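You operate a simulated robot arm through the tools that you are given. There is no shell and no other tool. Be economical: measure what you need, move in short steps, check, and stop when the job is done.

You run a simulated robot arm. Do the job below in one go: nothing can be reset, and whatever is moved stays where it is left.

TASK
Crack both elbow bolts, then torque them with the key that matches the tag.
Fine: orange key to crack; keys back; the other key stays. Set down upright: orange slackening key, what you pick out.

The check looks at the end state, three seconds after you hand in, the way a careful person would. Anything else that was tipped, shoved, dropped, spilled or broken makes it a failure.

THE ROBOT
A 7-joint arm with a two-finger parallel gripper, fixed in place. Base frame: the origin is at the foot of the arm, x ahead of it, y to its left, z up; the work surface is at about z = 900. Lengths are in mm, angles in rad, forces in N, time in s.
With the tool pointing down near the work surface it reaches from about 300 to 680 mm from the base axis. Its first joint turns from -1.152 to 1.152 rad. Payload 1.57 kg.
Tool frame: the origin (TCP) lies between the finger pads and is the grasp point; the fingertips stand 30 mm ahead of it; z points along the fingers, y is the line along which they close. Largest opening 110 mm; finger width 24, thickness 12; the body of the gripper, 48 by 112 mm, starts 78 mm behind the TCP.
Orientation is that of the tool frame in the base frame, as a unit quaternion [x, y, z, w]. With the fingers straight down and closing along the base's y, the tool's x points along the base's -x, its y along +y and its z along -z.

THE INTERFACE
- The arm moves only by the tool step_arm. Its argument "moves" is a list of rows, each an object (a shift or turn left out is 0, a gripper value left out holds the last) with "linear": the shift along the base's x, y, z in mm, a list of three; "dr": the turn, a rotation vector about the base's x, y, z in rad, a list of three. In form: [{"linear": [dx, dy, dz], "dr": [wx, wy, wz]}, ...]. A call has 1 to 20 rows; each row shifts and turns the commanded pose from where the row before left it. "gripper" is the gripper command, from -1 (shut) to 1 (fully open), values between in proportion, set as the call begins (left out, the last holds). Rows are played at 5 a second. More than 50 mm and 0.15 rad between two rows, or a gripper value outside its range, and nothing of the call is played. A pose out of reach is approached as far as the arm can. The call stops where the force on the tool passes 40 N (or 10 N more than at its start, if that is more) or the arm is blocked; 0.2 s more then pass. The fingers move at their own pace (about 108 mm/s each) and stop on an object; they squeeze with about 22 N. The grip force told is the motor's: it shows also when the fingers shut on nothing. Time passes only in rows, and 0.2 s behind the last, so rows that do not move let the fingers close. The reply holds the time, the measured pose of the TCP, the force on the tool along the base axes, the opening and the grip force, in the units named above and with some noise, with the torque about the TCP (base axes, N m) and any sound that the robot's microphone picked up, and new pictures: "pictures" is both (left out), scene, wrist or none.
- Cameras (640 x 400 px; columns grow to the right, rows downward): "scene" is fixed at [167.2, -389, 1414]; the picture's right is [0.77, -0.64, 0.00], its down [-0.31, -0.37, -0.88] and it looks along [0.56, 0.67, -0.48] (base axes); focal length 334 px, centre (320, 200). "wrist" rides on the gripper at [70, 16, -141] in the tool frame; the picture's right is [-0.23, 0.97, 0.00], its down [-0.86, -0.20, -0.48] and it looks along [-0.47, -0.11, 0.88] (tool axes); focal length 222 px, centre (320, 200).
- point_at(camera, pixels): there is no depth. For up to 12 entries [column, row, z] of the newest picture of that camera ("zoom" is the newest enlarged one), the place [x, y] in the base frame at which the ray of that pixel passes the height z, good to about 2 mm. The clock stands still meanwhile.
- inspect(camera, box): a new picture of the part [left, top, right, bottom] of that camera's present view, enlarged. The clock stands still meanwhile.
- finish_job(): hands the job in; it is judged then, once.

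Go step by step. Measure first, check grasps and placings, and put right what went wrong. The budget is 80 turns and 200 pictures, counting those below and the enlarged ones. Unless the task says otherwise, let go and move clear before handing in, and close with one line.

The tools are called after ">>>" as a command line: name --argument value ..., lists and objects as JSON in quotes. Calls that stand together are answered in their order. step_arm: Moves the arm, as the interface text tells. Its arguments: {"type":"object","properties":{"moves":{"type":"array"},"gripper":{"type":"number"},"pictures":{"type":"string","enum":["both","scene","wrist","none"]}},"required":["moves"]} The other tools are called the same way: point_at (camera, pixels) gives the place at which the rays of pixels pass given heights; inspect (camera, box) takes an enlarged picture of a part of a camera's view; finish_job () hands the job in.

At the start:

```text
time: 0.0
tool_pos: [428.1, 46.5, 1246.6]
tcp_rot: [0.0, 1.0, 0.001, 0.0]
force: [0.8, -0.2, 0.0]
ft_torque: [0.0, -0.02, -0.02]
grip_width: 110.0
grip_force: 0.1
```

scene: 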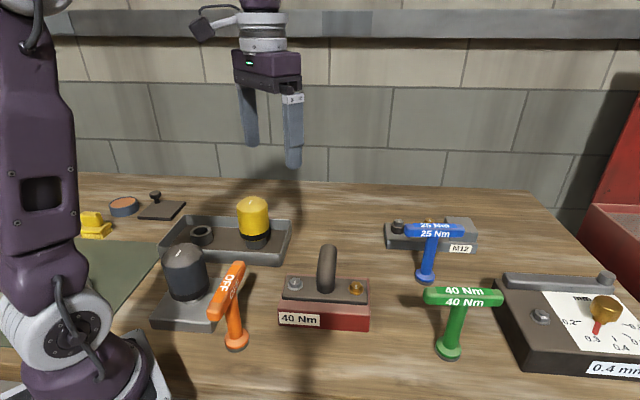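
wrist: 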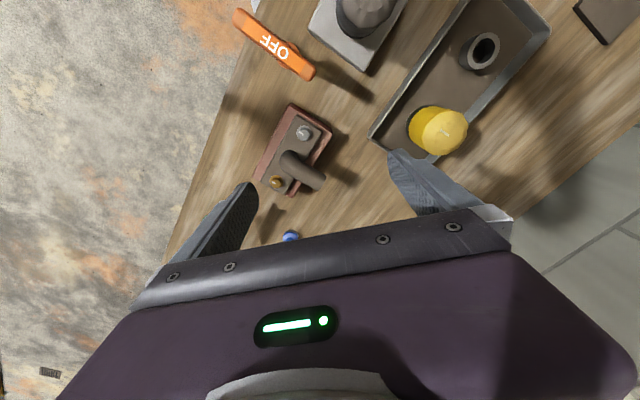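

The scene shows a red block with an elbow, two bolts and a "40 Nm" tag near (325,300), an orange OFF key at (235,300), a blue 25 Nm key and a green 40 Nm key. I'll look closer first.

>>> inspect --camera "scene" --box '[190, 230, 390, 360]'

>>> inspect --camera "scene" --box '[380, 210, 640, 380]'

>>> inspect --camera "wrist" --box '[220, 0, 380, 220]'

>>> point_at --camera "scene" --pixels '[[236, 344, 900], [448, 350, 900], [426, 278, 900], [296, 284, 950], [355, 288, 950], [281, 325, 900], [369, 330, 900]]'

```text
3.08 times, centred on (290, 295) of scene
```

zoom: 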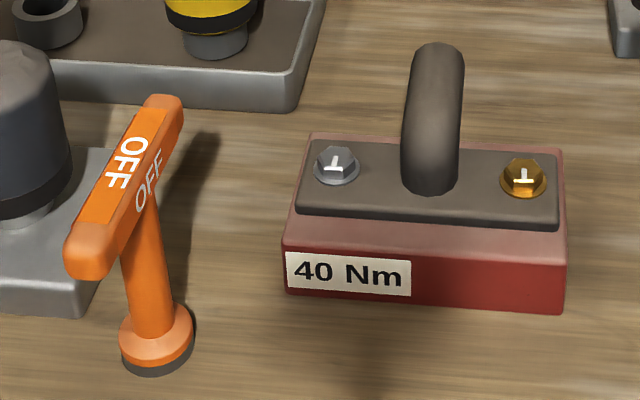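

```text
2.35 times, centred on (510, 295) of scene
```

zoom: 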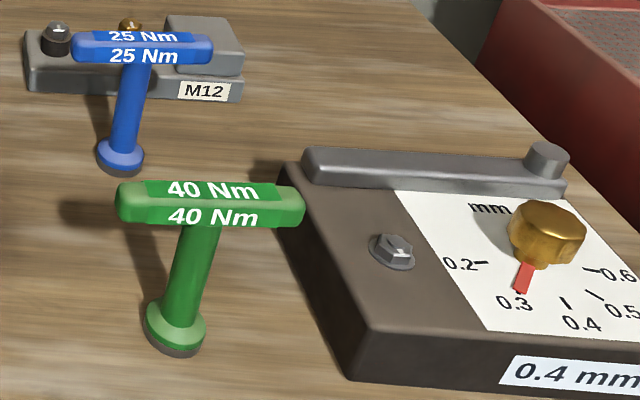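

```text
1.82 times, centred on (300, 110) of wrist
```

zoom: 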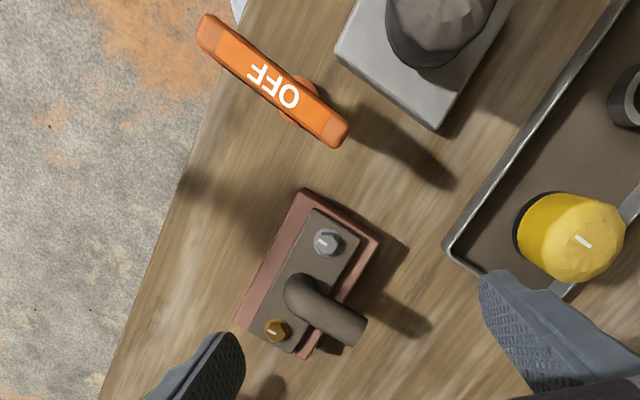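

```text
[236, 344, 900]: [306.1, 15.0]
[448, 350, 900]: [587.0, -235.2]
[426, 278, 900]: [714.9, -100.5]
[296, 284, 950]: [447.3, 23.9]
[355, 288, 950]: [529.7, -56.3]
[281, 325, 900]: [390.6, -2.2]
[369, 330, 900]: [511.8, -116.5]
```

The bolts carry white marks, a silver one and a gold one. I'll measure the key heights and bolt places from both views.

>>> point_at --camera "scene" --pixels '[[228.5, 283, 980], [228.5, 283, 1000], [228.5, 283, 1020], [240, 263, 1000], [215, 312, 1000], [463, 291, 980], [463, 291, 1000], [463, 291, 1020], [296, 282, 940], [296, 282, 960], [356, 287, 940], [356, 287, 960]]'

>>> point_at --camera "wrist" --pixels '[[303, 132, 940], [303, 132, 960], [277, 183, 940], [277, 183, 960], [275, 45, 1000], [275, 45, 1020], [238, 14, 1010], [311, 76, 1010]]'

```text
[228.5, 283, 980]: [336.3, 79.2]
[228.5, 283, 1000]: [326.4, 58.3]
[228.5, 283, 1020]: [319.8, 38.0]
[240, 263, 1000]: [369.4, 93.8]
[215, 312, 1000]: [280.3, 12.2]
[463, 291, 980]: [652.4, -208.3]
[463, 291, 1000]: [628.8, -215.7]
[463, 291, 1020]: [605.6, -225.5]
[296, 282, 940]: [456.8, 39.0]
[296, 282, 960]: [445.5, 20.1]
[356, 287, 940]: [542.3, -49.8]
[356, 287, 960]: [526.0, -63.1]
```

```text
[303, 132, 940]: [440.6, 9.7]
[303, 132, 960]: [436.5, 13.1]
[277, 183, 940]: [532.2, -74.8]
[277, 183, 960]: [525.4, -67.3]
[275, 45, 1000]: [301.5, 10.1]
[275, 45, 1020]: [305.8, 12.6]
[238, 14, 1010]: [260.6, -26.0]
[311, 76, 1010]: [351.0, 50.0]
```

The bolts sit at about (441,16) and (524,-66), z≈960. The orange key's bar centre is about (311,19), its bar runs at about 40° and its top is near 1030. I'll move above it with the closing line turned across the bar.

>>> step_arm --moves '[{"linear": [-23, -5, -20], "dr": [0, 0, 0.14]}, {"linear": [-23, -5, -20], "dr": [0, 0, 0.14]}, {"linear": [-23, -5, -20], "dr": [0, 0, 0.14]}, {"linear": [-23, -5, -20], "dr": [0, 0, 0.14]}, {"linear": [-25, -7, -20], "dr": [0, 0, 0.14]}, {}]' --gripper 1

```text
time: 1.4
tool_pos: [313.8, 17.4, 1145.2]
tcp_rot: [-0.343, 0.939, 0.0, 0.0]
force: [1.1, 0.2, 0.5]
ft_torque: [0.06, 0.0, -0.05]
grip_width: 110.0
grip_force: 0.0
```

scene: 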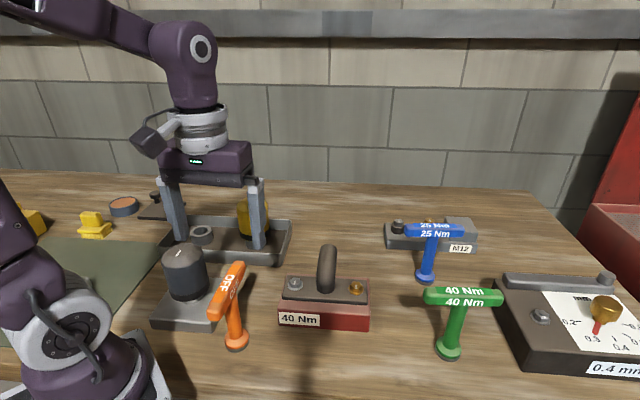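
wrist: 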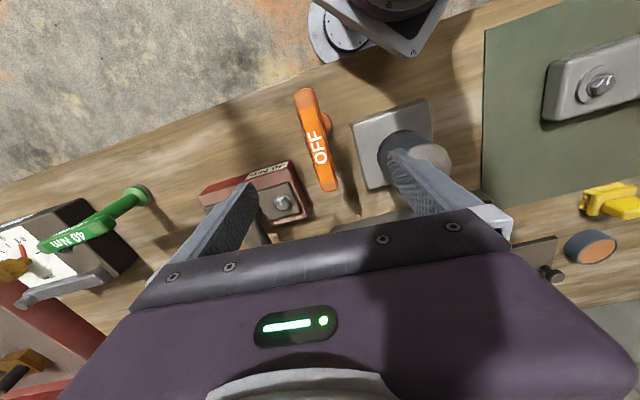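

The wrist view shows the orange bar from (304,92) to (327,188). I'll measure its axis.

>>> point_at --camera "wrist" --pixels '[[304, 93, 1025], [327, 186, 1025], [316, 140, 1025], [316, 140, 1035], [326, 121, 908], [320, 60, 900]]'

>>> inspect --camera "wrist" --box '[240, 60, 400, 220]'

>>> inspect --camera "scene" --box '[190, 240, 290, 360]'

```text
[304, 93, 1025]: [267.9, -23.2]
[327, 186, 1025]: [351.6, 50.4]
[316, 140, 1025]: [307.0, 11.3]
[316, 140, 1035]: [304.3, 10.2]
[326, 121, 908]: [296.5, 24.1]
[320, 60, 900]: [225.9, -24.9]
```

```text
2.50 times, centred on (320, 140) of wrist
```

zoom: 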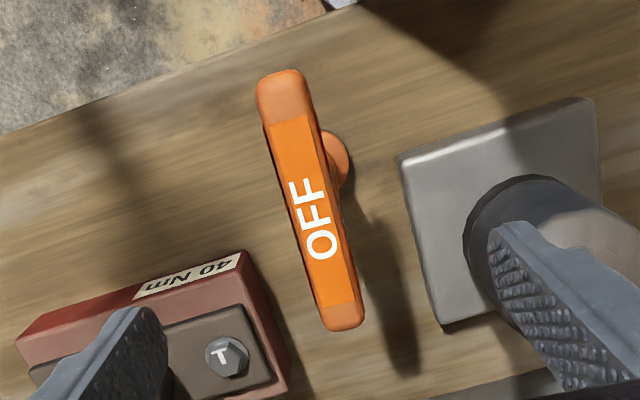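

```text
3.33 times, centred on (240, 300) of scene
```

zoom: 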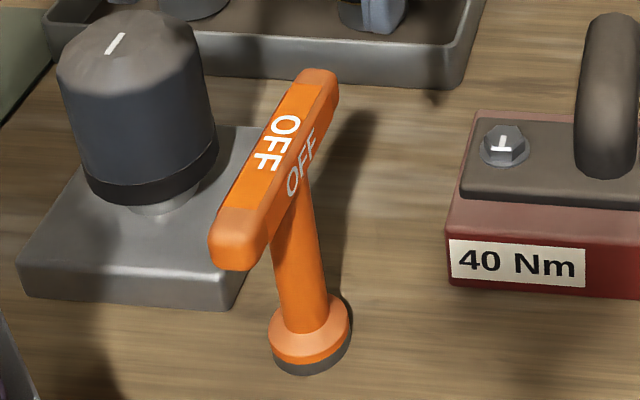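

>>> point_at --camera "scene" --pixels '[[226.5, 285, 1020], [226.5, 285, 1030], [226.5, 285, 1040], [236.7, 344.5, 900], [236.5, 341.5, 905], [214, 304, 1030], [238, 262.5, 1030], [186, 250, 980], [186, 250, 1000]]'

>>> point_at --camera "wrist" --pixels '[[313, 138, 1030], [304, 87, 1030], [326, 190, 1030]]'

```text
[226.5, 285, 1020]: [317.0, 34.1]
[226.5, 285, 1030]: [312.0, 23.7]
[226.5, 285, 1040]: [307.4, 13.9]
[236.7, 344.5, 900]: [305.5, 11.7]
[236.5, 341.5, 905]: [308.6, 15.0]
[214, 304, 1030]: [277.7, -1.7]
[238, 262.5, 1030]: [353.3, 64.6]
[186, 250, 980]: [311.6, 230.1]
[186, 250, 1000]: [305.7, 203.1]
```

```text
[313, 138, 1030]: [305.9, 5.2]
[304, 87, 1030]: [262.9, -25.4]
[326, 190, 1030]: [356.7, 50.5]
```

The bar's top is near 1038 and its centre near (308,14). I'll narrow the gripper to ~60 mm and descend partway to check.

>>> step_arm --moves '[{"linear": [-2.5, -1.5, 0], "dr": [0, 0, 0.02]}, {"linear": [-2.5, -1.5, -15]}, {"linear": [0, 0, -20]}, {"linear": [0, 0, -20]}, {}]' --gripper 0.1

```text
time: 2.6
tool_pos: [307.8, 16.4, 1091.7]
tcp_rot: [-0.353, 0.936, 0.0, 0.0]
force: [0.2, 0.0, 0.2]
ft_torque: [-0.01, -0.03, 0.0]
grip_width: 60.4
grip_force: 0.1
```

scene: 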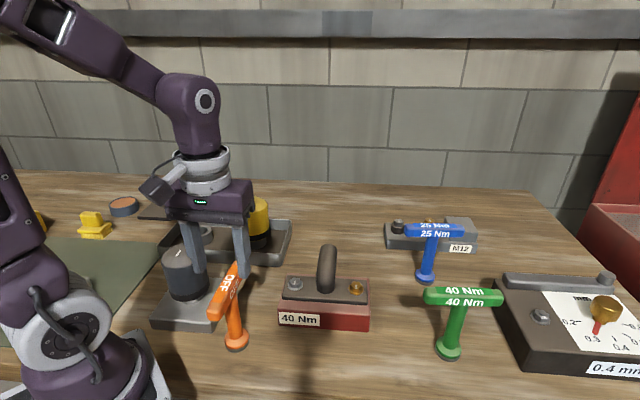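
wrist: 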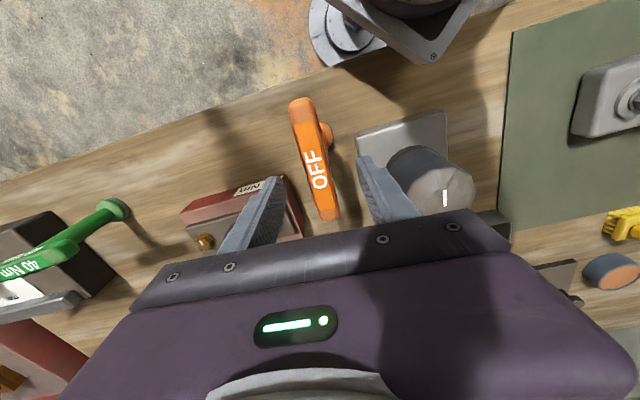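

>>> point_at --camera "wrist" --pixels '[[301, 102, 1036], [328, 216, 1036], [315, 158, 1036], [292, 158, 1062], [326, 128, 910]]'

>>> inspect --camera "wrist" --box '[230, 80, 410, 230]'

```text
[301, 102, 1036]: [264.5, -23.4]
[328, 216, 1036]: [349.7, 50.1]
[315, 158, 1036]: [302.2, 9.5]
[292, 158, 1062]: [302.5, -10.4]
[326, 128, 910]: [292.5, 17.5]
```

```text
2.67 times, centred on (320, 155) of wrist
```

zoom: 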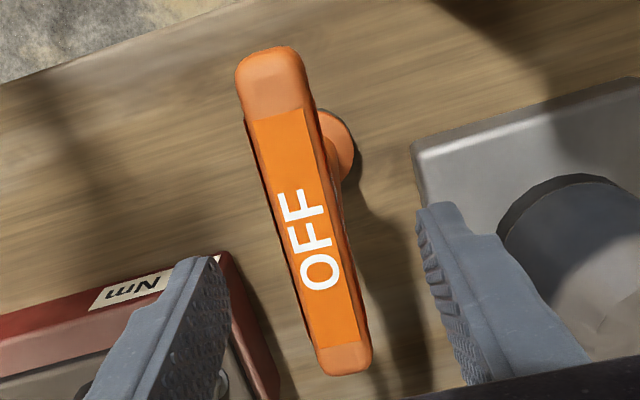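

The bar centre is (307,13.5) and the angle is good. I'll descend to z≈1026.

>>> step_arm --moves '[{"linear": [0, -2.3, -20]}, {"linear": [0, 0, -20]}, {"linear": [0, 0, -15]}, {"linear": [0, 0, -10]}, {}]'

>>> inspect --camera "scene" --box '[160, 220, 300, 360]'

```text
time: 3.8
tool_pos: [307.3, 14.8, 1026.8]
tcp_rot: [-0.352, 0.936, -0.001, 0.0]
force: [-0.2, -0.4, -0.1]
ft_torque: [0.0, -0.06, 0.01]
grip_width: 60.5
grip_force: 0.0
```

scene: 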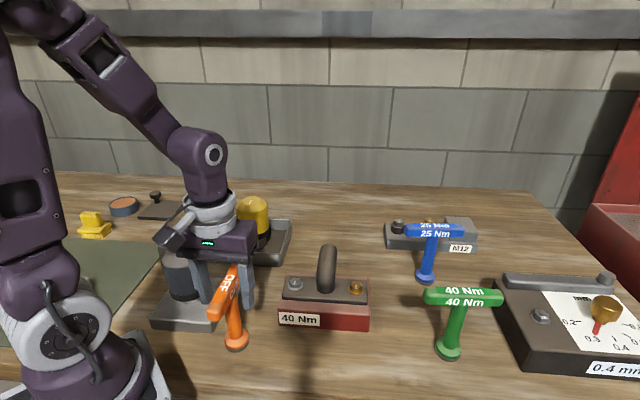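
wrist: 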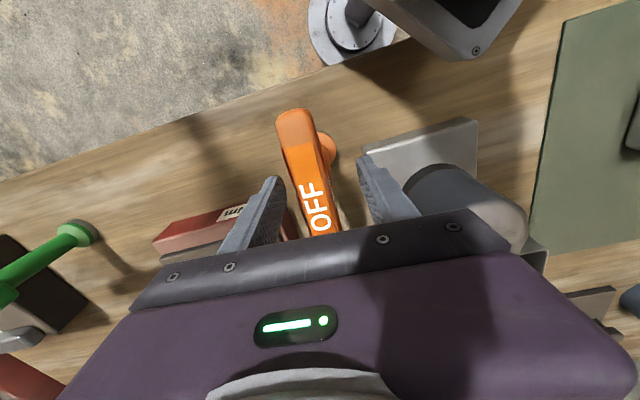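

```text
2.86 times, centred on (230, 290) of scene
```

zoom: 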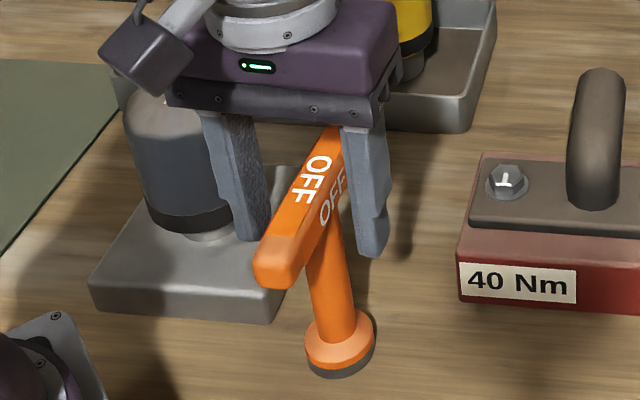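

The bar is between the fingers at the right depth, so I'll close.

>>> step_arm --moves '[{}, {}, {}, {}]' --gripper -1

```text
time: 4.8
tool_pos: [306.6, 14.7, 1026.8]
tcp_rot: [-0.352, 0.936, 0.0, 0.0]
force: [0.4, -0.7, 0.1]
ft_torque: [-0.06, -0.11, -0.02]
grip_width: 23.7
grip_force: 22.0
```

scene: 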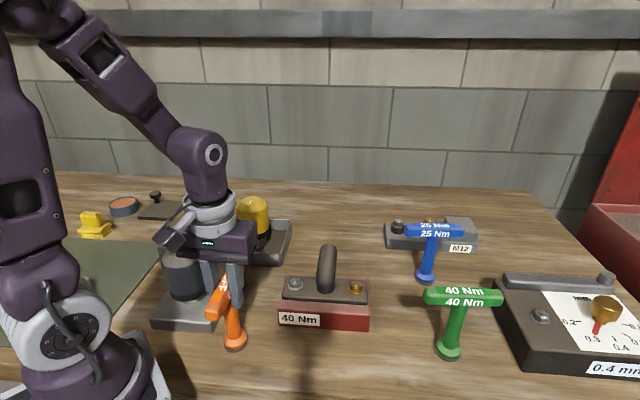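
wrist: 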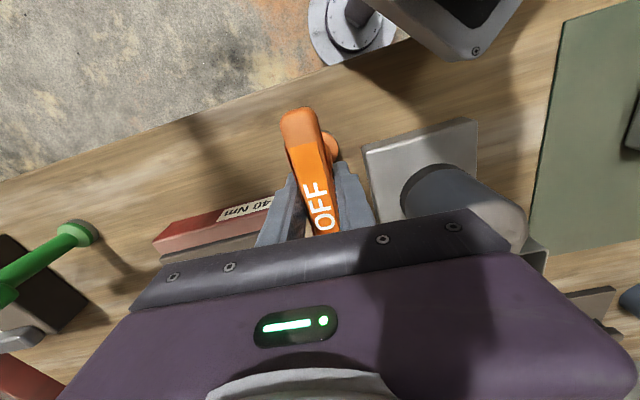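

The orange bar is held (23.7 mm wide). I'll lift it straight up 125 mm and check.

>>> step_arm --moves '[{"linear": [0, 0, 10]}, {"linear": [0, 0, 30]}, {"linear": [0, 0, 40]}, {"linear": [0, 0, 45]}, {}]'

>>> inspect --camera "scene" --box '[160, 180, 380, 340]'

>>> inspect --camera "wrist" --box '[150, 60, 390, 260]'

```text
time: 6.0
tool_pos: [306.4, 10.7, 1149.9]
tcp_rot: [-0.352, 0.936, 0.0, 0.0]
force: [-0.4, 0.3, -5.7]
ft_torque: [0.05, 0.03, 0.0]
grip_width: 23.8
grip_force: 22.3
```

scene: 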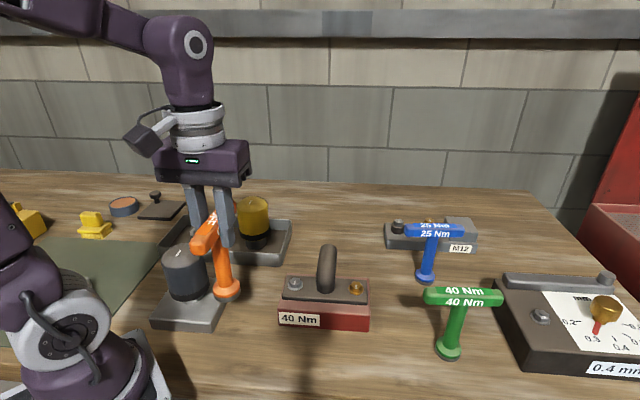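
wrist: 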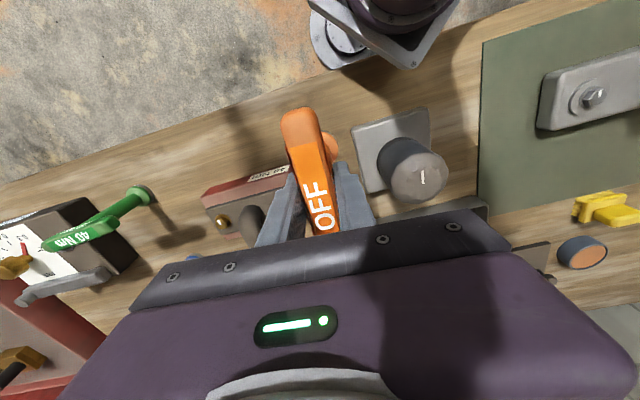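

```text
2.50 times, centred on (270, 260) of scene
```

zoom: 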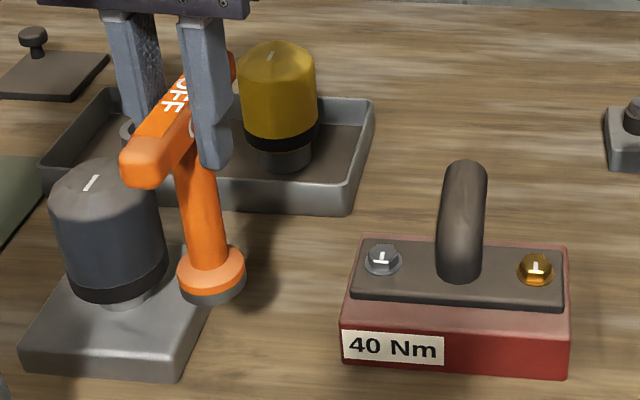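

```text
2.00 times, centred on (270, 160) of wrist
```

zoom: 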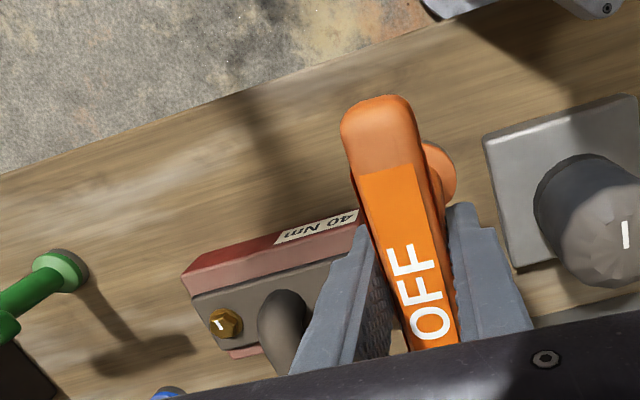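

Held cleanly, with the base level. I'll triangulate the bolt heads from both cameras.

>>> point_at --camera "wrist" --pixels '[[222.5, 221.5, 950], [222.5, 221.5, 960], [222.5, 221.5, 970]]'

>>> point_at --camera "scene" --pixels '[[356.2, 286.2, 950], [356.2, 286.2, 960], [356.2, 286.2, 970], [294.6, 283.4, 950], [294.6, 283.4, 960], [294.6, 283.4, 970], [328, 246, 990], [328, 246, 1010], [328, 246, 1030]]'

```text
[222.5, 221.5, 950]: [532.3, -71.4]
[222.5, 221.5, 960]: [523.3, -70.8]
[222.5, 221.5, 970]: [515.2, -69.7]
```

```text
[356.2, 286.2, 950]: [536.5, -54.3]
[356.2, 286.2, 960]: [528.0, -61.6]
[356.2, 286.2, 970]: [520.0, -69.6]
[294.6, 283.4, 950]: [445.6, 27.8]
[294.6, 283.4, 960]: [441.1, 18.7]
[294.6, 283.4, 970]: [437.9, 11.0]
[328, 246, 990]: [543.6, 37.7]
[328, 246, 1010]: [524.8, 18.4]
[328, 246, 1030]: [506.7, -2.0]
```

Gold bolt ≈(522,-67,967), silver ≈(437.5,14,967); the elbow tops out near 1020, so the bar will clear it. I'll carry the key over the silver bolt.

>>> step_arm --moves '[{"linear": [33, 1, 0]}, {"linear": [33, 1, 0]}, {"linear": [33, 1, 0]}, {"linear": [32, 0, 0]}, {}, {}]'

>>> inspect --camera "scene" --box '[230, 180, 390, 340]'

>>> inspect --camera "wrist" --box '[220, 60, 420, 240]'

```text
time: 7.4
tool_pos: [436.9, 15.2, 1152.2]
tcp_rot: [-0.352, 0.936, 0.0, 0.0]
force: [-0.3, 0.3, -6.0]
ft_torque: [0.04, 0.05, -0.02]
grip_width: 23.5
grip_force: 22.1
```

scene: 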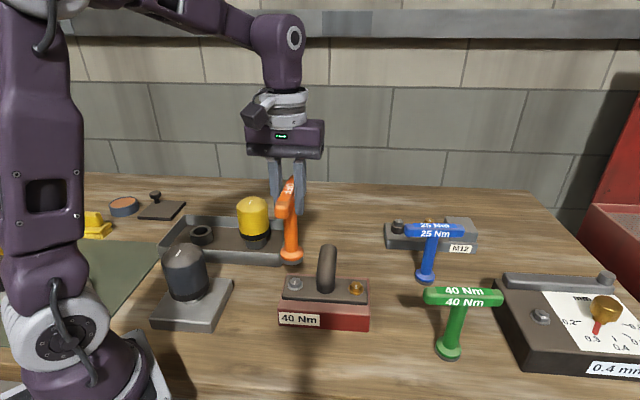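
wrist: 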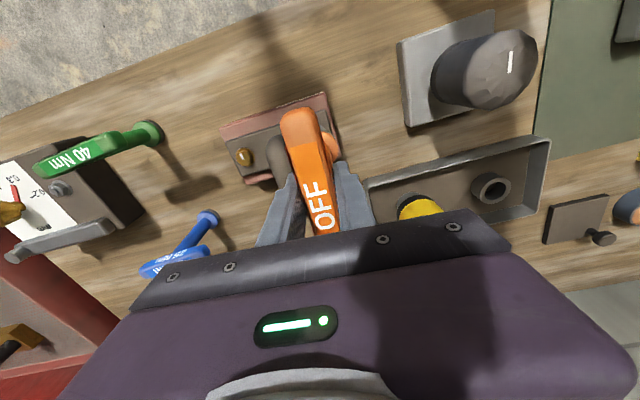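

```text
2.50 times, centred on (310, 260) of scene
```

zoom: 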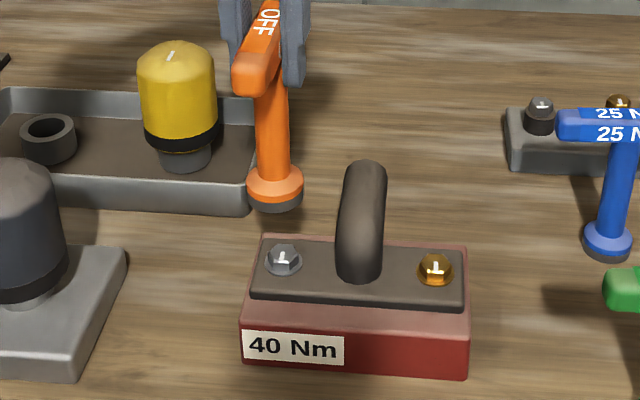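

```text
2.22 times, centred on (320, 150) of wrist
```

zoom: 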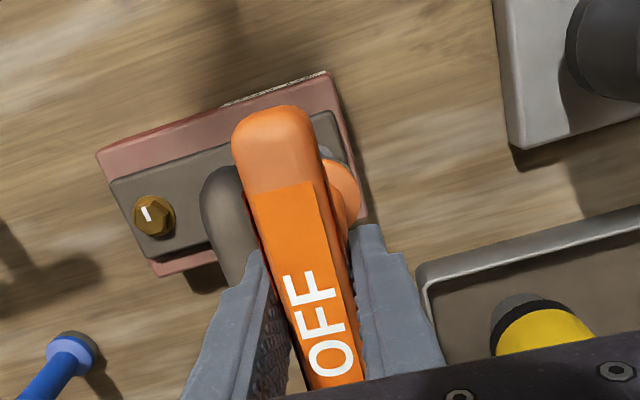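

>>> point_at --camera "scene" --pixels '[[292, 259.5, 1025], [292, 261.5, 1025], [295.6, 283, 967], [356.3, 286.6, 967]]'

>>> point_at --camera "wrist" --pixels '[[245, 156.5, 967], [245, 156.5, 960]]'

>>> inspect --camera "scene" --box '[260, 240, 340, 300]'

```text
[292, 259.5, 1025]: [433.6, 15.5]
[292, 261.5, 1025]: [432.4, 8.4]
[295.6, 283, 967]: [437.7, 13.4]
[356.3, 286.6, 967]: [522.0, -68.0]
```

```text
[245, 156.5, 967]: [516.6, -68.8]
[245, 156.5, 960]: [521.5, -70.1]
```

```text
6.67 times, centred on (300, 270) of scene
```

zoom: 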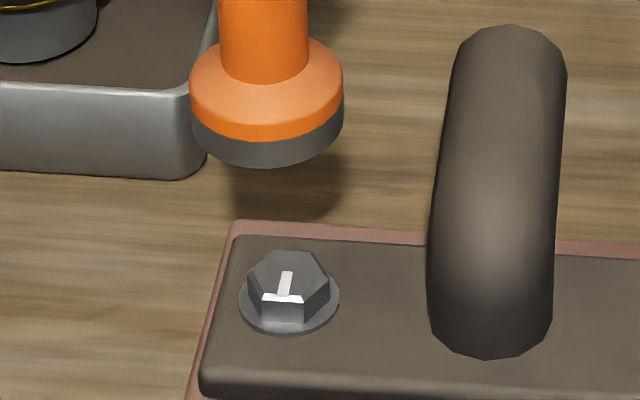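

>>> point_at --camera "scene" --pixels '[[291.9, 259.2, 1025], [291.9, 259.2, 1023], [295.2, 281, 965], [295.2, 281, 970], [295.4, 285.4, 955], [295.4, 285.4, 960], [278.4, 324.8, 900], [279.2, 308.8, 930], [279.2, 308.8, 940], [356.8, 284.6, 965], [356.8, 284.6, 970]]'

>>> inspect --camera "scene" --box '[325, 260, 405, 320]'

>>> inspect --camera "wrist" --box '[220, 110, 300, 190]'

```text
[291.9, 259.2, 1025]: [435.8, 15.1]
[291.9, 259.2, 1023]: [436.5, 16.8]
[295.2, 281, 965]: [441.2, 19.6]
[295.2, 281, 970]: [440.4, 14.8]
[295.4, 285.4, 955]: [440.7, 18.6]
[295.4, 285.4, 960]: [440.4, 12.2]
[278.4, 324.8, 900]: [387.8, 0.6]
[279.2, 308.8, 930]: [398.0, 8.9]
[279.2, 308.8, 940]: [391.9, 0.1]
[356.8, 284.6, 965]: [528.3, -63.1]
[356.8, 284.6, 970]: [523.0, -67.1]
```

```text
6.67 times, centred on (365, 290) of scene
```

zoom: 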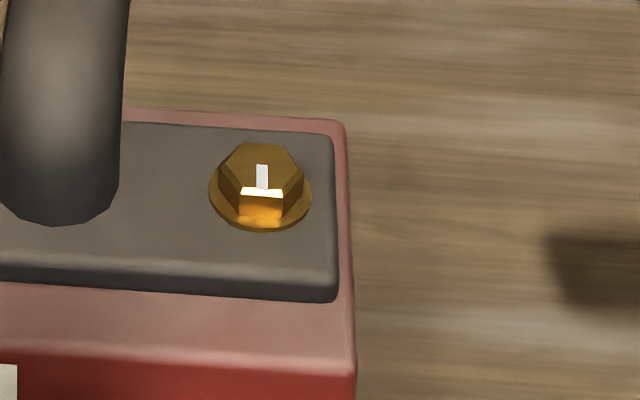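

```text
5.00 times, centred on (260, 150) of wrist
```

zoom: 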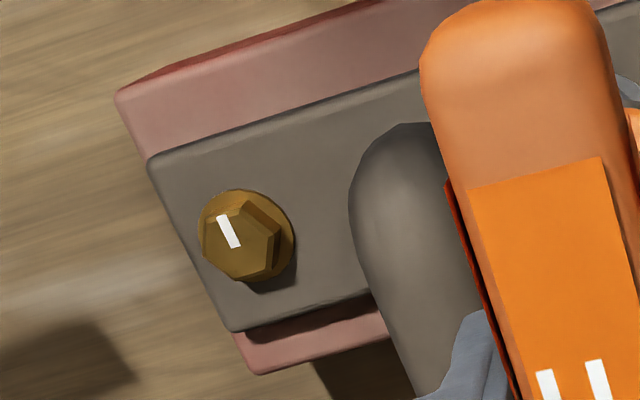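

Scene measurements put the key foot at (436,15.5) and the silver bolt at about (440,16). I'll shift 3 mm and descend to just above the head.

>>> step_arm --moves '[{"linear": [3, 0.5, -20]}, {"linear": [0, 0, -15]}, {"linear": [0, 0, -10]}, {}]'

>>> inspect --camera "scene" --box '[260, 240, 340, 300]'

```text
time: 8.4
tool_pos: [440.0, 16.1, 1106.5]
tcp_rot: [-0.353, 0.936, 0.0, -0.001]
force: [0.2, -0.3, -6.9]
ft_torque: [0.06, 0.07, 0.0]
grip_width: 23.6
grip_force: 21.9
```

scene: 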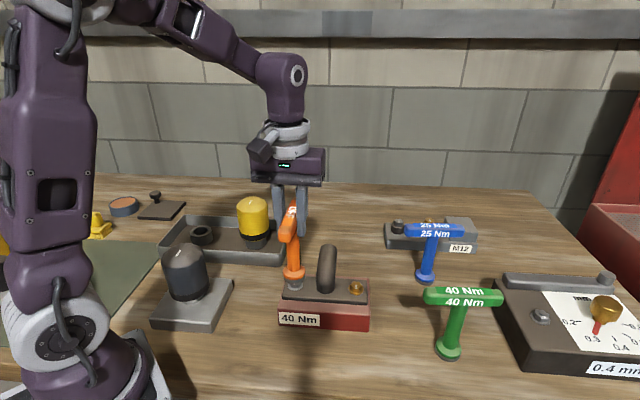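
wrist: 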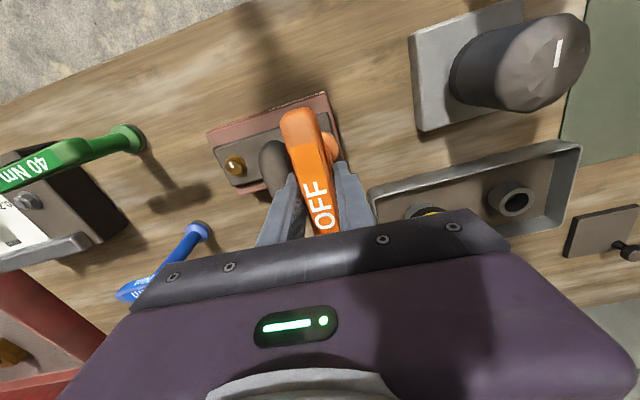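

```text
6.67 times, centred on (300, 270) of scene
```

zoom: 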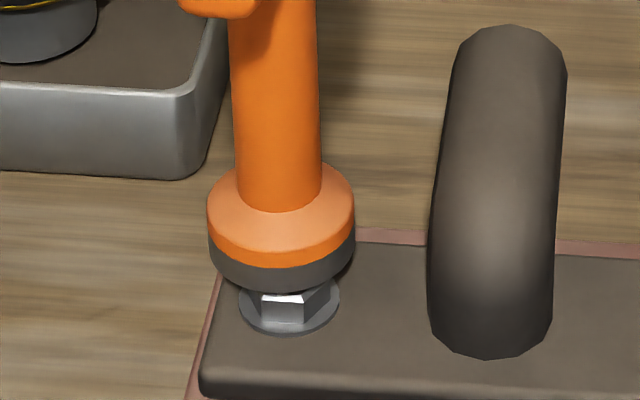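

Key foot centre (282,243 zoom) will land near the head centre (288,274) with a ~1.4 mm correction to the right. I'll apply it and lower gently until contact.

>>> step_arm --moves '[{"linear": [1.1, -0.9, -4]}, {"linear": [0, 0, -4]}, {"linear": [0, 0, -3]}, {"linear": [0, 0, -3]}, {"linear": [0, 0, -2]}, {"linear": [0, 0, -2]}, {}]' --pictures "none"

>>> inspect --camera "scene" --box '[260, 240, 340, 300]'

```text
time: 10.1
tool_pos: [440.8, 17.1, 1089.0]
tcp_rot: [-0.353, 0.936, -0.002, 0.003]
force: [-3.2, 1.4, 13.4]
ft_torque: [-0.01, 0.59, -0.05]
grip_width: 23.3
grip_force: 22.3
stopped in row 7: the force on the tool passed its limit at 42 N (the readings are from after the stop); the commanded pose is now the measured one
```

```text
6.67 times, centred on (300, 270) of scene
```

zoom: 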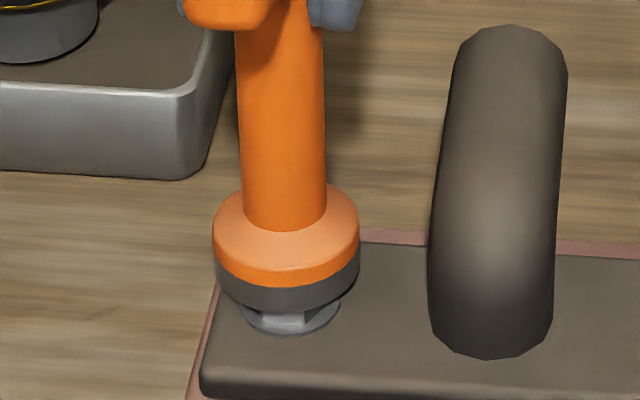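

The key touched the head at foot z≈972.7 and slid about 10 mm up in the grip. Its foot centre is about 4.7 mm too far from the camera, so I'll lift, correct by (-3,-3.6) and look.

>>> step_arm --moves '[{"linear": [0, 0, 5]}, {"linear": [-2.5, -3.5, 2]}, {}, {}]'

>>> inspect --camera "scene" --box '[260, 240, 340, 300]'

>>> inspect --camera "scene" --box '[250, 170, 350, 250]'

```text
time: 11.1
tool_pos: [438.2, 13.5, 1095.8]
tcp_rot: [-0.353, 0.936, 0.0, 0.002]
force: [-0.1, 0.6, -6.1]
ft_torque: [-0.03, -0.02, 0.03]
grip_width: 23.4
grip_force: 21.8
```

scene: 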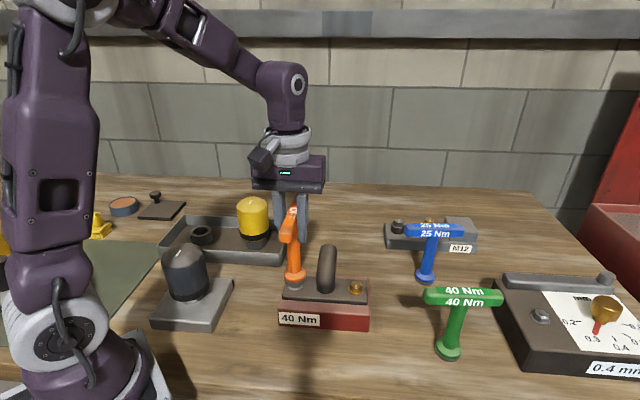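
wrist: 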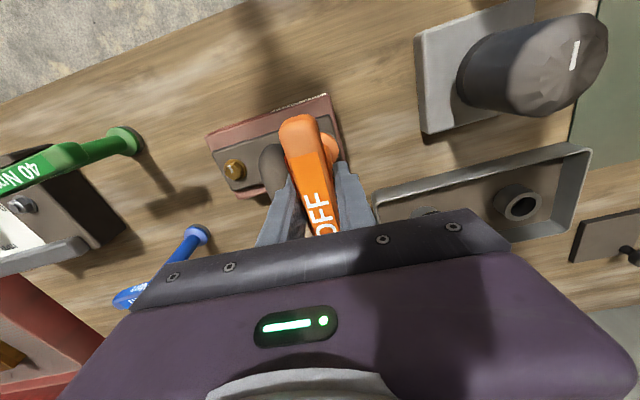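

```text
6.67 times, centred on (300, 270) of scene
```

zoom: 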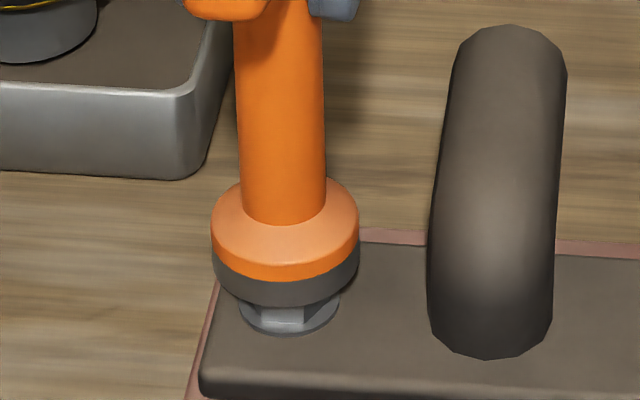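

```text
5.00 times, centred on (300, 210) of scene
```

zoom: 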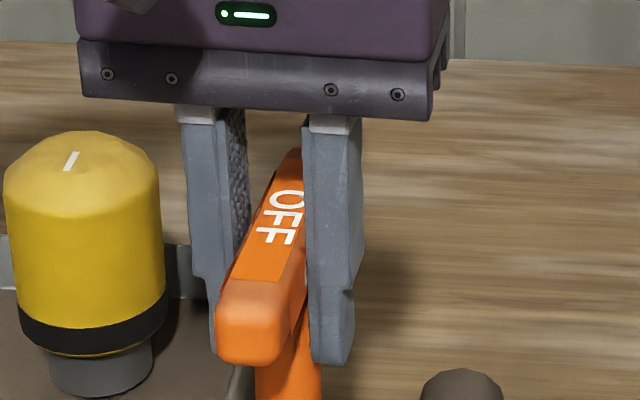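

Now it's aligned by my estimate. I'll lower in small steps.

>>> step_arm --moves '[{"linear": [0.4, -0.3, -3]}, {"linear": [0, 0, -3]}, {"linear": [0, 0, -2]}, {"linear": [0, 0, -1.5]}, {}]' --pictures "none"

>>> inspect --camera "scene" --box '[260, 240, 340, 300]'

```text
time: 12.2
tool_pos: [439.7, 13.1, 1085.9]
tcp_rot: [-0.352, 0.936, -0.001, 0.001]
force: [0.1, 1.5, -5.8]
ft_torque: [-0.02, 0.09, 0.03]
grip_width: 23.4
grip_force: 22.0
```

```text
6.67 times, centred on (300, 270) of scene
```

zoom: 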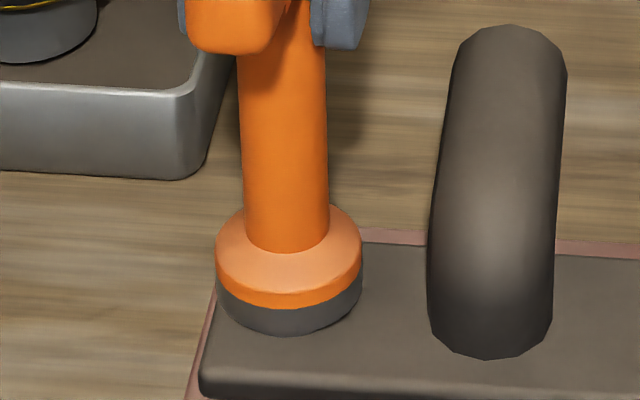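

No contact force and the foot now covers the head, so the socket is slipping over it. I'll continue down carefully.

>>> step_arm --moves '[{"linear": [0, 0, -1.5]}, {"linear": [0, 0, -1.5]}, {}]' --pictures "none"

>>> inspect --camera "scene" --box '[260, 240, 340, 300]'

```text
time: 13.1
tool_pos: [439.0, 13.0, 1083.0]
tcp_rot: [-0.352, 0.936, 0.0, 0.002]
force: [-1.4, -0.3, -3.3]
ft_torque: [0.07, 0.11, 0.04]
grip_width: 23.3
grip_force: 21.5
```

```text
6.67 times, centred on (300, 270) of scene
```

zoom: 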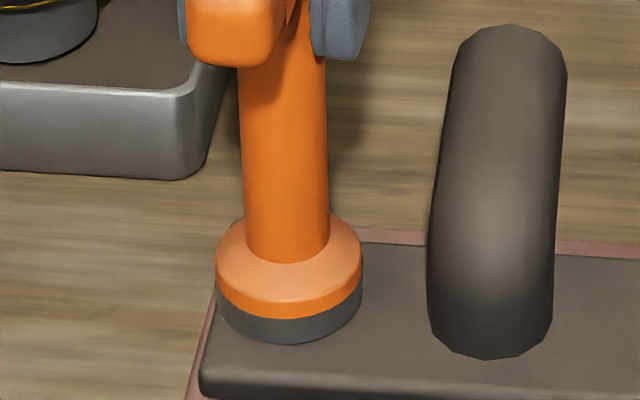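

The weight is now partly on the bolt, so it's seated. I'll turn counter-clockwise in small steps and listen.

>>> step_arm --moves '[{"dr": [0, 0, 0.06]}, {"dr": [0, 0, 0.06]}, {"dr": [0, 0, 0.06]}, {"dr": [0, 0, 0.06]}, {"dr": [0, 0, 0.06]}, {}]' --pictures "scene"

```text
time: 14.4
tool_pos: [438.4, 13.1, 1084.1]
tcp_rot: [-0.488, 0.873, 0.0, 0.002]
force: [-1.2, 0.1, -2.3]
ft_torque: [0.02, 0.08, -0.26]
grip_width: 23.8
grip_force: 21.9
```

scene: 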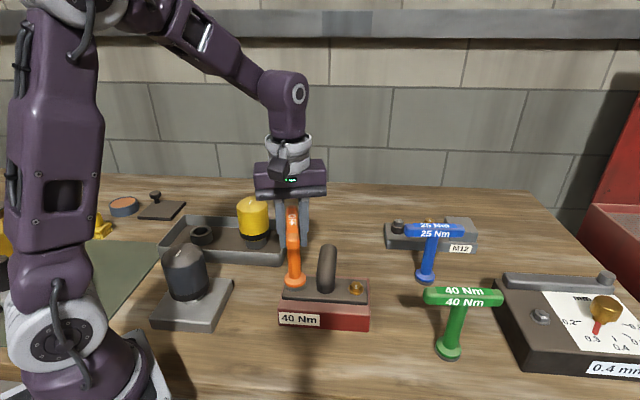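

A reaction torque of -0.26 Nm shows but no sound yet. I'll keep turning.

>>> step_arm --moves '[{"dr": [0, 0, 0.06]}, {"dr": [0, 0, 0.06]}, {"dr": [0, 0, 0.06]}, {"dr": [0, 0, 0.06]}, {"dr": [0, 0, 0.06]}, {}]' --pictures "none"

>>> inspect --camera "scene" --box '[250, 170, 350, 300]'

```text
time: 15.8
tool_pos: [440.0, 13.3, 1083.3]
tcp_rot: [-0.614, 0.79, 0.0, 0.003]
force: [-0.3, -1.6, 12.7]
ft_torque: [0.08, 0.02, -0.03]
grip_width: 23.7
grip_force: 21.8
```

```text
3.08 times, centred on (300, 235) of scene
```

zoom: 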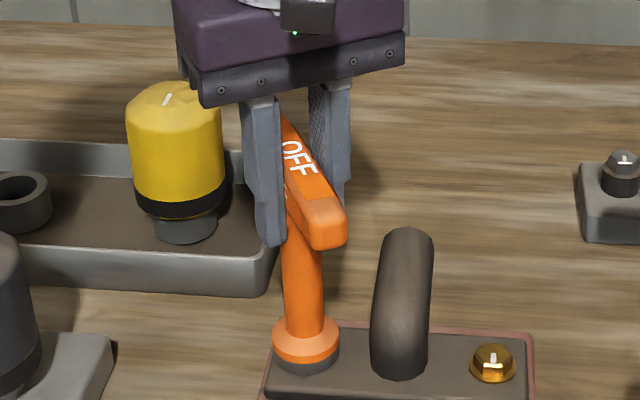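

The torque dropped off at about 0.6 rad of turn. I'll lift off to see whether the bolt's mark moved.

>>> step_arm --moves '[{"linear": [0, 0, 10]}, {"linear": [0, 0, 15]}, {"linear": [0, 0, 20]}, {}]' --pictures "none"

>>> inspect --camera "scene" --box '[260, 240, 340, 300]'

```text
time: 16.9
tool_pos: [438.5, 12.9, 1129.9]
tcp_rot: [-0.613, 0.79, 0.0, 0.001]
force: [0.6, -1.0, -5.4]
ft_torque: [-0.04, -0.03, -0.03]
grip_width: 23.4
grip_force: 22.4
```

```text
6.67 times, centred on (300, 270) of scene
```

zoom: 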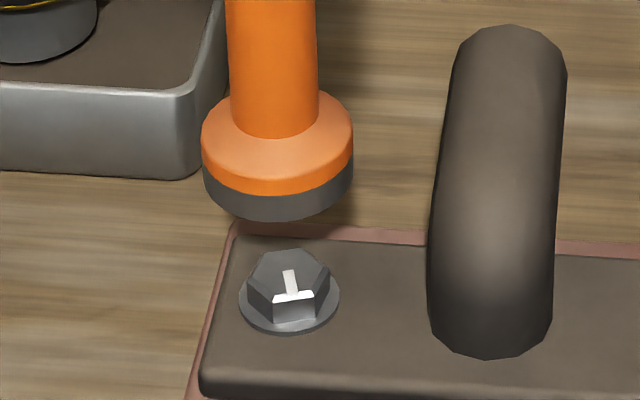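

The mark turned from about -8° to +9° (CCW), so the bolt does turn with some socket play. I'll reseat and turn further to crack it properly.

>>> step_arm --moves '[{"linear": [0, 0.3, -15]}, {"linear": [0, 0, -15]}, {"linear": [0, 0, -8]}, {"linear": [0, 0, -4]}, {"linear": [0, 0, -3]}, {}]' --pictures "none"

>>> inspect --camera "scene" --box '[260, 240, 340, 300]'

```text
time: 18.2
tool_pos: [439.2, 14.1, 1082.7]
tcp_rot: [-0.614, 0.789, -0.001, 0.002]
force: [-3.5, -0.4, 16.5]
ft_torque: [0.1, 0.3, 0.01]
grip_width: 23.7
grip_force: 22.3
```

```text
6.67 times, centred on (300, 270) of scene
```

zoom: 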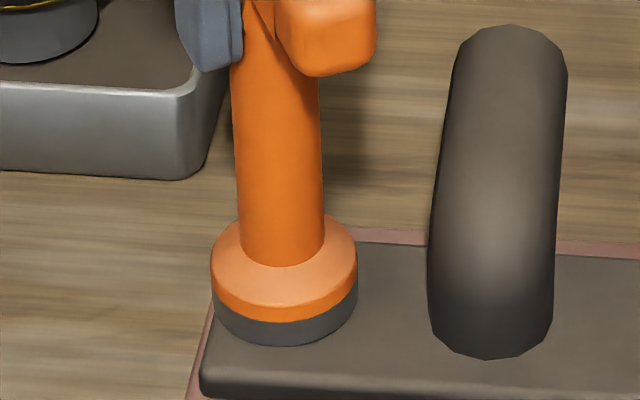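

Seated again. I'll ease up 1 mm and turn CCW further.

>>> step_arm --moves '[{"linear": [0.3, -0.5, 0.8], "dr": [0, 0, 0.05]}, {"dr": [0, 0, 0.05]}, {"dr": [0, 0, 0.05]}, {"dr": [0, 0, 0.05]}, {"dr": [0, 0, 0.05]}]' --pictures "none"

>>> step_arm --moves '[{"dr": [0, 0, 0.05]}, {"dr": [0, 0, 0.05]}, {"dr": [0, 0, 0.05]}, {"dr": [0, 0, 0.05]}, {"dr": [0, 0, 0.05]}]' --pictures "none"

>>> step_arm --moves '[{"dr": [0, 0, 0.05]}, {"dr": [0, 0, 0.05]}, {"dr": [0, 0, 0.05]}, {"dr": [0, 0, 0.05]}, {}]' --pictures "scene"

```text
time: 19.4
tool_pos: [440.5, 12.5, 1083.8]
tcp_rot: [-0.707, 0.707, 0.0, 0.002]
force: [-0.1, 0.4, -4.7]
ft_torque: [0.04, 0.07, -0.02]
grip_width: 23.7
grip_force: 21.7
```

```text
time: 20.6
tool_pos: [440.0, 11.3, 1084.2]
tcp_rot: [0.79, -0.613, 0.0, -0.002]
force: [0.3, 0.6, -6.0]
ft_torque: [-0.02, -0.02, -0.01]
grip_width: 23.8
grip_force: 21.5
```

```text
time: 21.9
tool_pos: [439.8, 11.2, 1083.2]
tcp_rot: [0.847, -0.532, 0.0, -0.002]
force: [-0.8, 0.7, 10.4]
ft_torque: [0.11, 0.05, -0.02]
grip_width: 23.5
grip_force: 22.1
```

scene: 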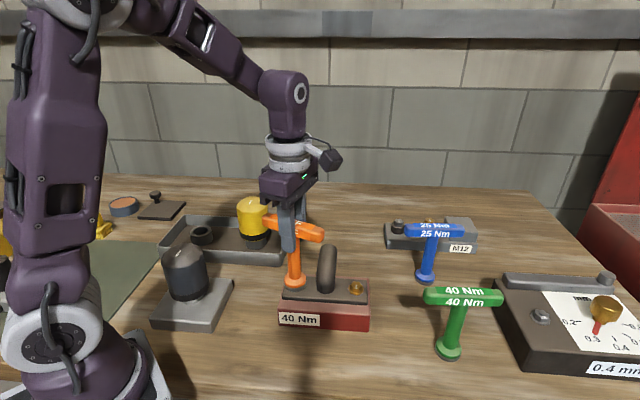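

Torque stayed at zero while turning. I'll lift to read the mark.

>>> step_arm --moves '[{"linear": [0, 0, 10]}, {"linear": [0, 0, 15]}, {"linear": [0, 0, 20]}, {}]' --pictures "none"

>>> inspect --camera "scene" --box '[260, 240, 340, 300]'

```text
time: 22.9
tool_pos: [440.8, 11.1, 1129.6]
tcp_rot: [0.846, -0.532, -0.001, -0.002]
force: [0.2, 0.6, -5.3]
ft_torque: [-0.01, -0.03, -0.01]
grip_width: 23.4
grip_force: 22.2
```

```text
6.67 times, centred on (300, 270) of scene
```

zoom: 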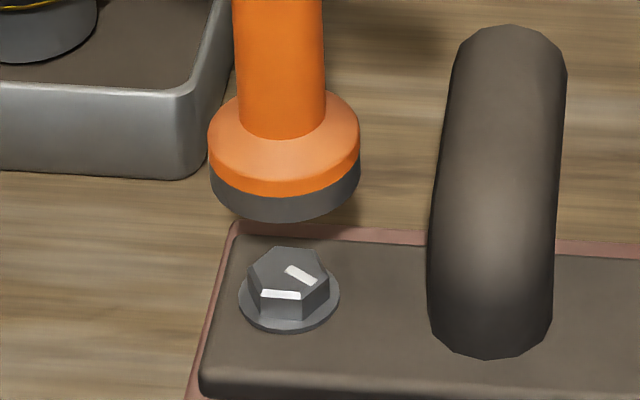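

The mark has now turned about 55° CCW, so the silver bolt is cracked. Next I'll raise over the elbow, go to the gold bolt at ~(521.5,-69) and turn the yaw back to ~0.85.

>>> step_arm --moves '[{"linear": [0, 0, 25]}, {"linear": [0, 0, 20]}, {"linear": [10, -10, 0], "dr": [0, 0, -0.146]}, {"linear": [10, -10, 0], "dr": [0, 0, -0.146]}, {"linear": [10, -10, 0], "dr": [0, 0, -0.146]}, {"linear": [10, -10, 0], "dr": [0, 0, -0.146]}, {"linear": [10, -10, 0], "dr": [0, 0, -0.146]}, {"linear": [10, -10, 0], "dr": [0, 0, -0.146]}, {"linear": [10, -10, 0], "dr": [0, 0, -0.146]}, {"linear": [10.5, -10, 0], "dr": [0, 0, -0.148]}, {}]' --pictures "none"

>>> step_arm --moves '[{"linear": [0, 0, -20]}, {"linear": [0, 0, -20]}, {"linear": [0, 0, -15]}, {"linear": [0, 0, -17]}, {}, {}]' --pictures "none"

>>> inspect --camera "scene" --box '[325, 240, 405, 300]'

```text
time: 25.2
tool_pos: [521.7, -68.6, 1174.9]
tcp_rot: [-0.411, 0.912, -0.001, 0.001]
force: [0.6, -0.6, -6.4]
ft_torque: [-0.04, 0.01, -0.01]
grip_width: 23.3
grip_force: 22.2
```

```text
time: 26.6
tool_pos: [520.9, -68.6, 1104.1]
tcp_rot: [-0.412, 0.911, 0.0, 0.002]
force: [0.2, -1.2, -5.7]
ft_torque: [-0.02, 0.0, -0.01]
grip_width: 23.5
grip_force: 21.8
```

```text
6.67 times, centred on (365, 270) of scene
```

zoom: 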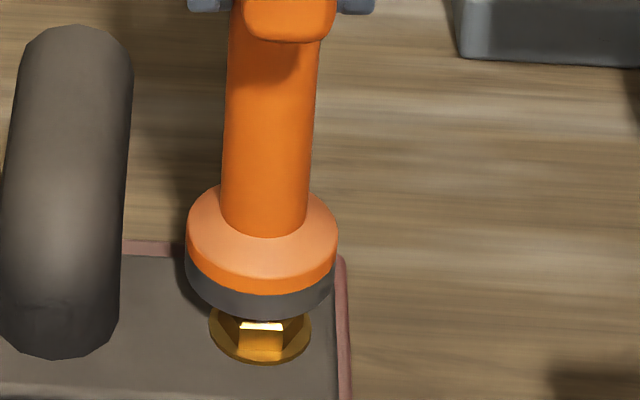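

The foot centre (262,269 zoom) would land about 3 mm toward the camera, so I'll correct by (+1.7,+2.1) and lower gently.

>>> step_arm --moves '[{"linear": [1.7, 2.1, -5]}, {"linear": [0, 0, -4]}, {"linear": [0, 0, -2]}, {"linear": [0, 0, -2]}, {"linear": [0, 0, -2]}, {"linear": [0, 0, -2]}, {}]' --pictures "none"

>>> inspect --camera "scene" --box '[325, 240, 405, 300]'

```text
time: 28.2
tool_pos: [521.7, -67.2, 1085.8]
tcp_rot: [-0.411, 0.911, 0.001, 0.002]
force: [0.0, 0.3, -6.3]
ft_torque: [-0.01, -0.03, -0.01]
grip_width: 23.2
grip_force: 21.6
```

```text
6.67 times, centred on (365, 270) of scene
```

zoom: 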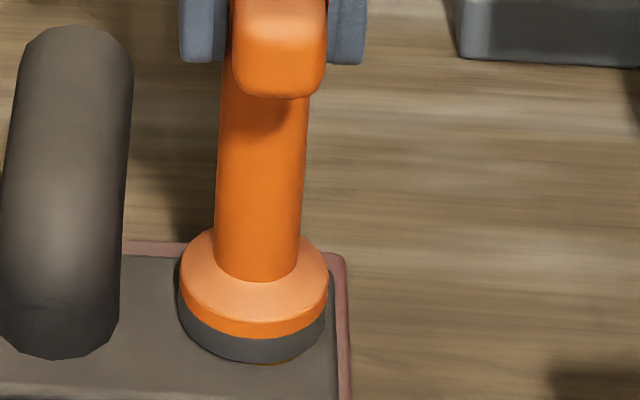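

It went over the head freely. I'll nudge 1 mm right and seat it.

>>> step_arm --moves '[{"linear": [0.8, -0.6, -1]}, {"linear": [0, 0, -1.5]}, {}]' --pictures "none"

>>> inspect --camera "scene" --box '[325, 240, 405, 300]'

```text
time: 29.1
tool_pos: [521.2, -66.2, 1084.3]
tcp_rot: [-0.412, 0.911, -0.001, 0.002]
force: [-2.7, 0.5, 5.8]
ft_torque: [0.2, 0.27, 0.05]
grip_width: 23.6
grip_force: 22.4
```

```text
6.67 times, centred on (365, 270) of scene
```

zoom: 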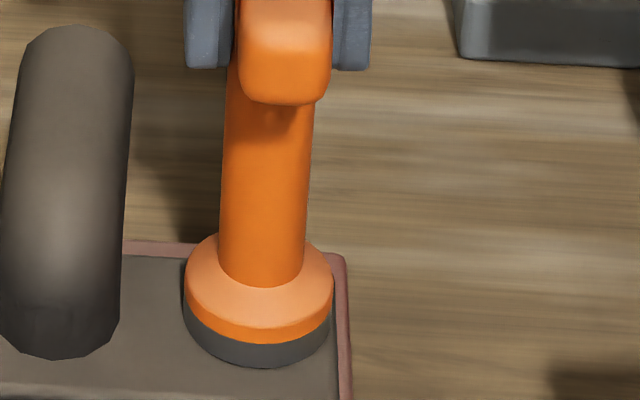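

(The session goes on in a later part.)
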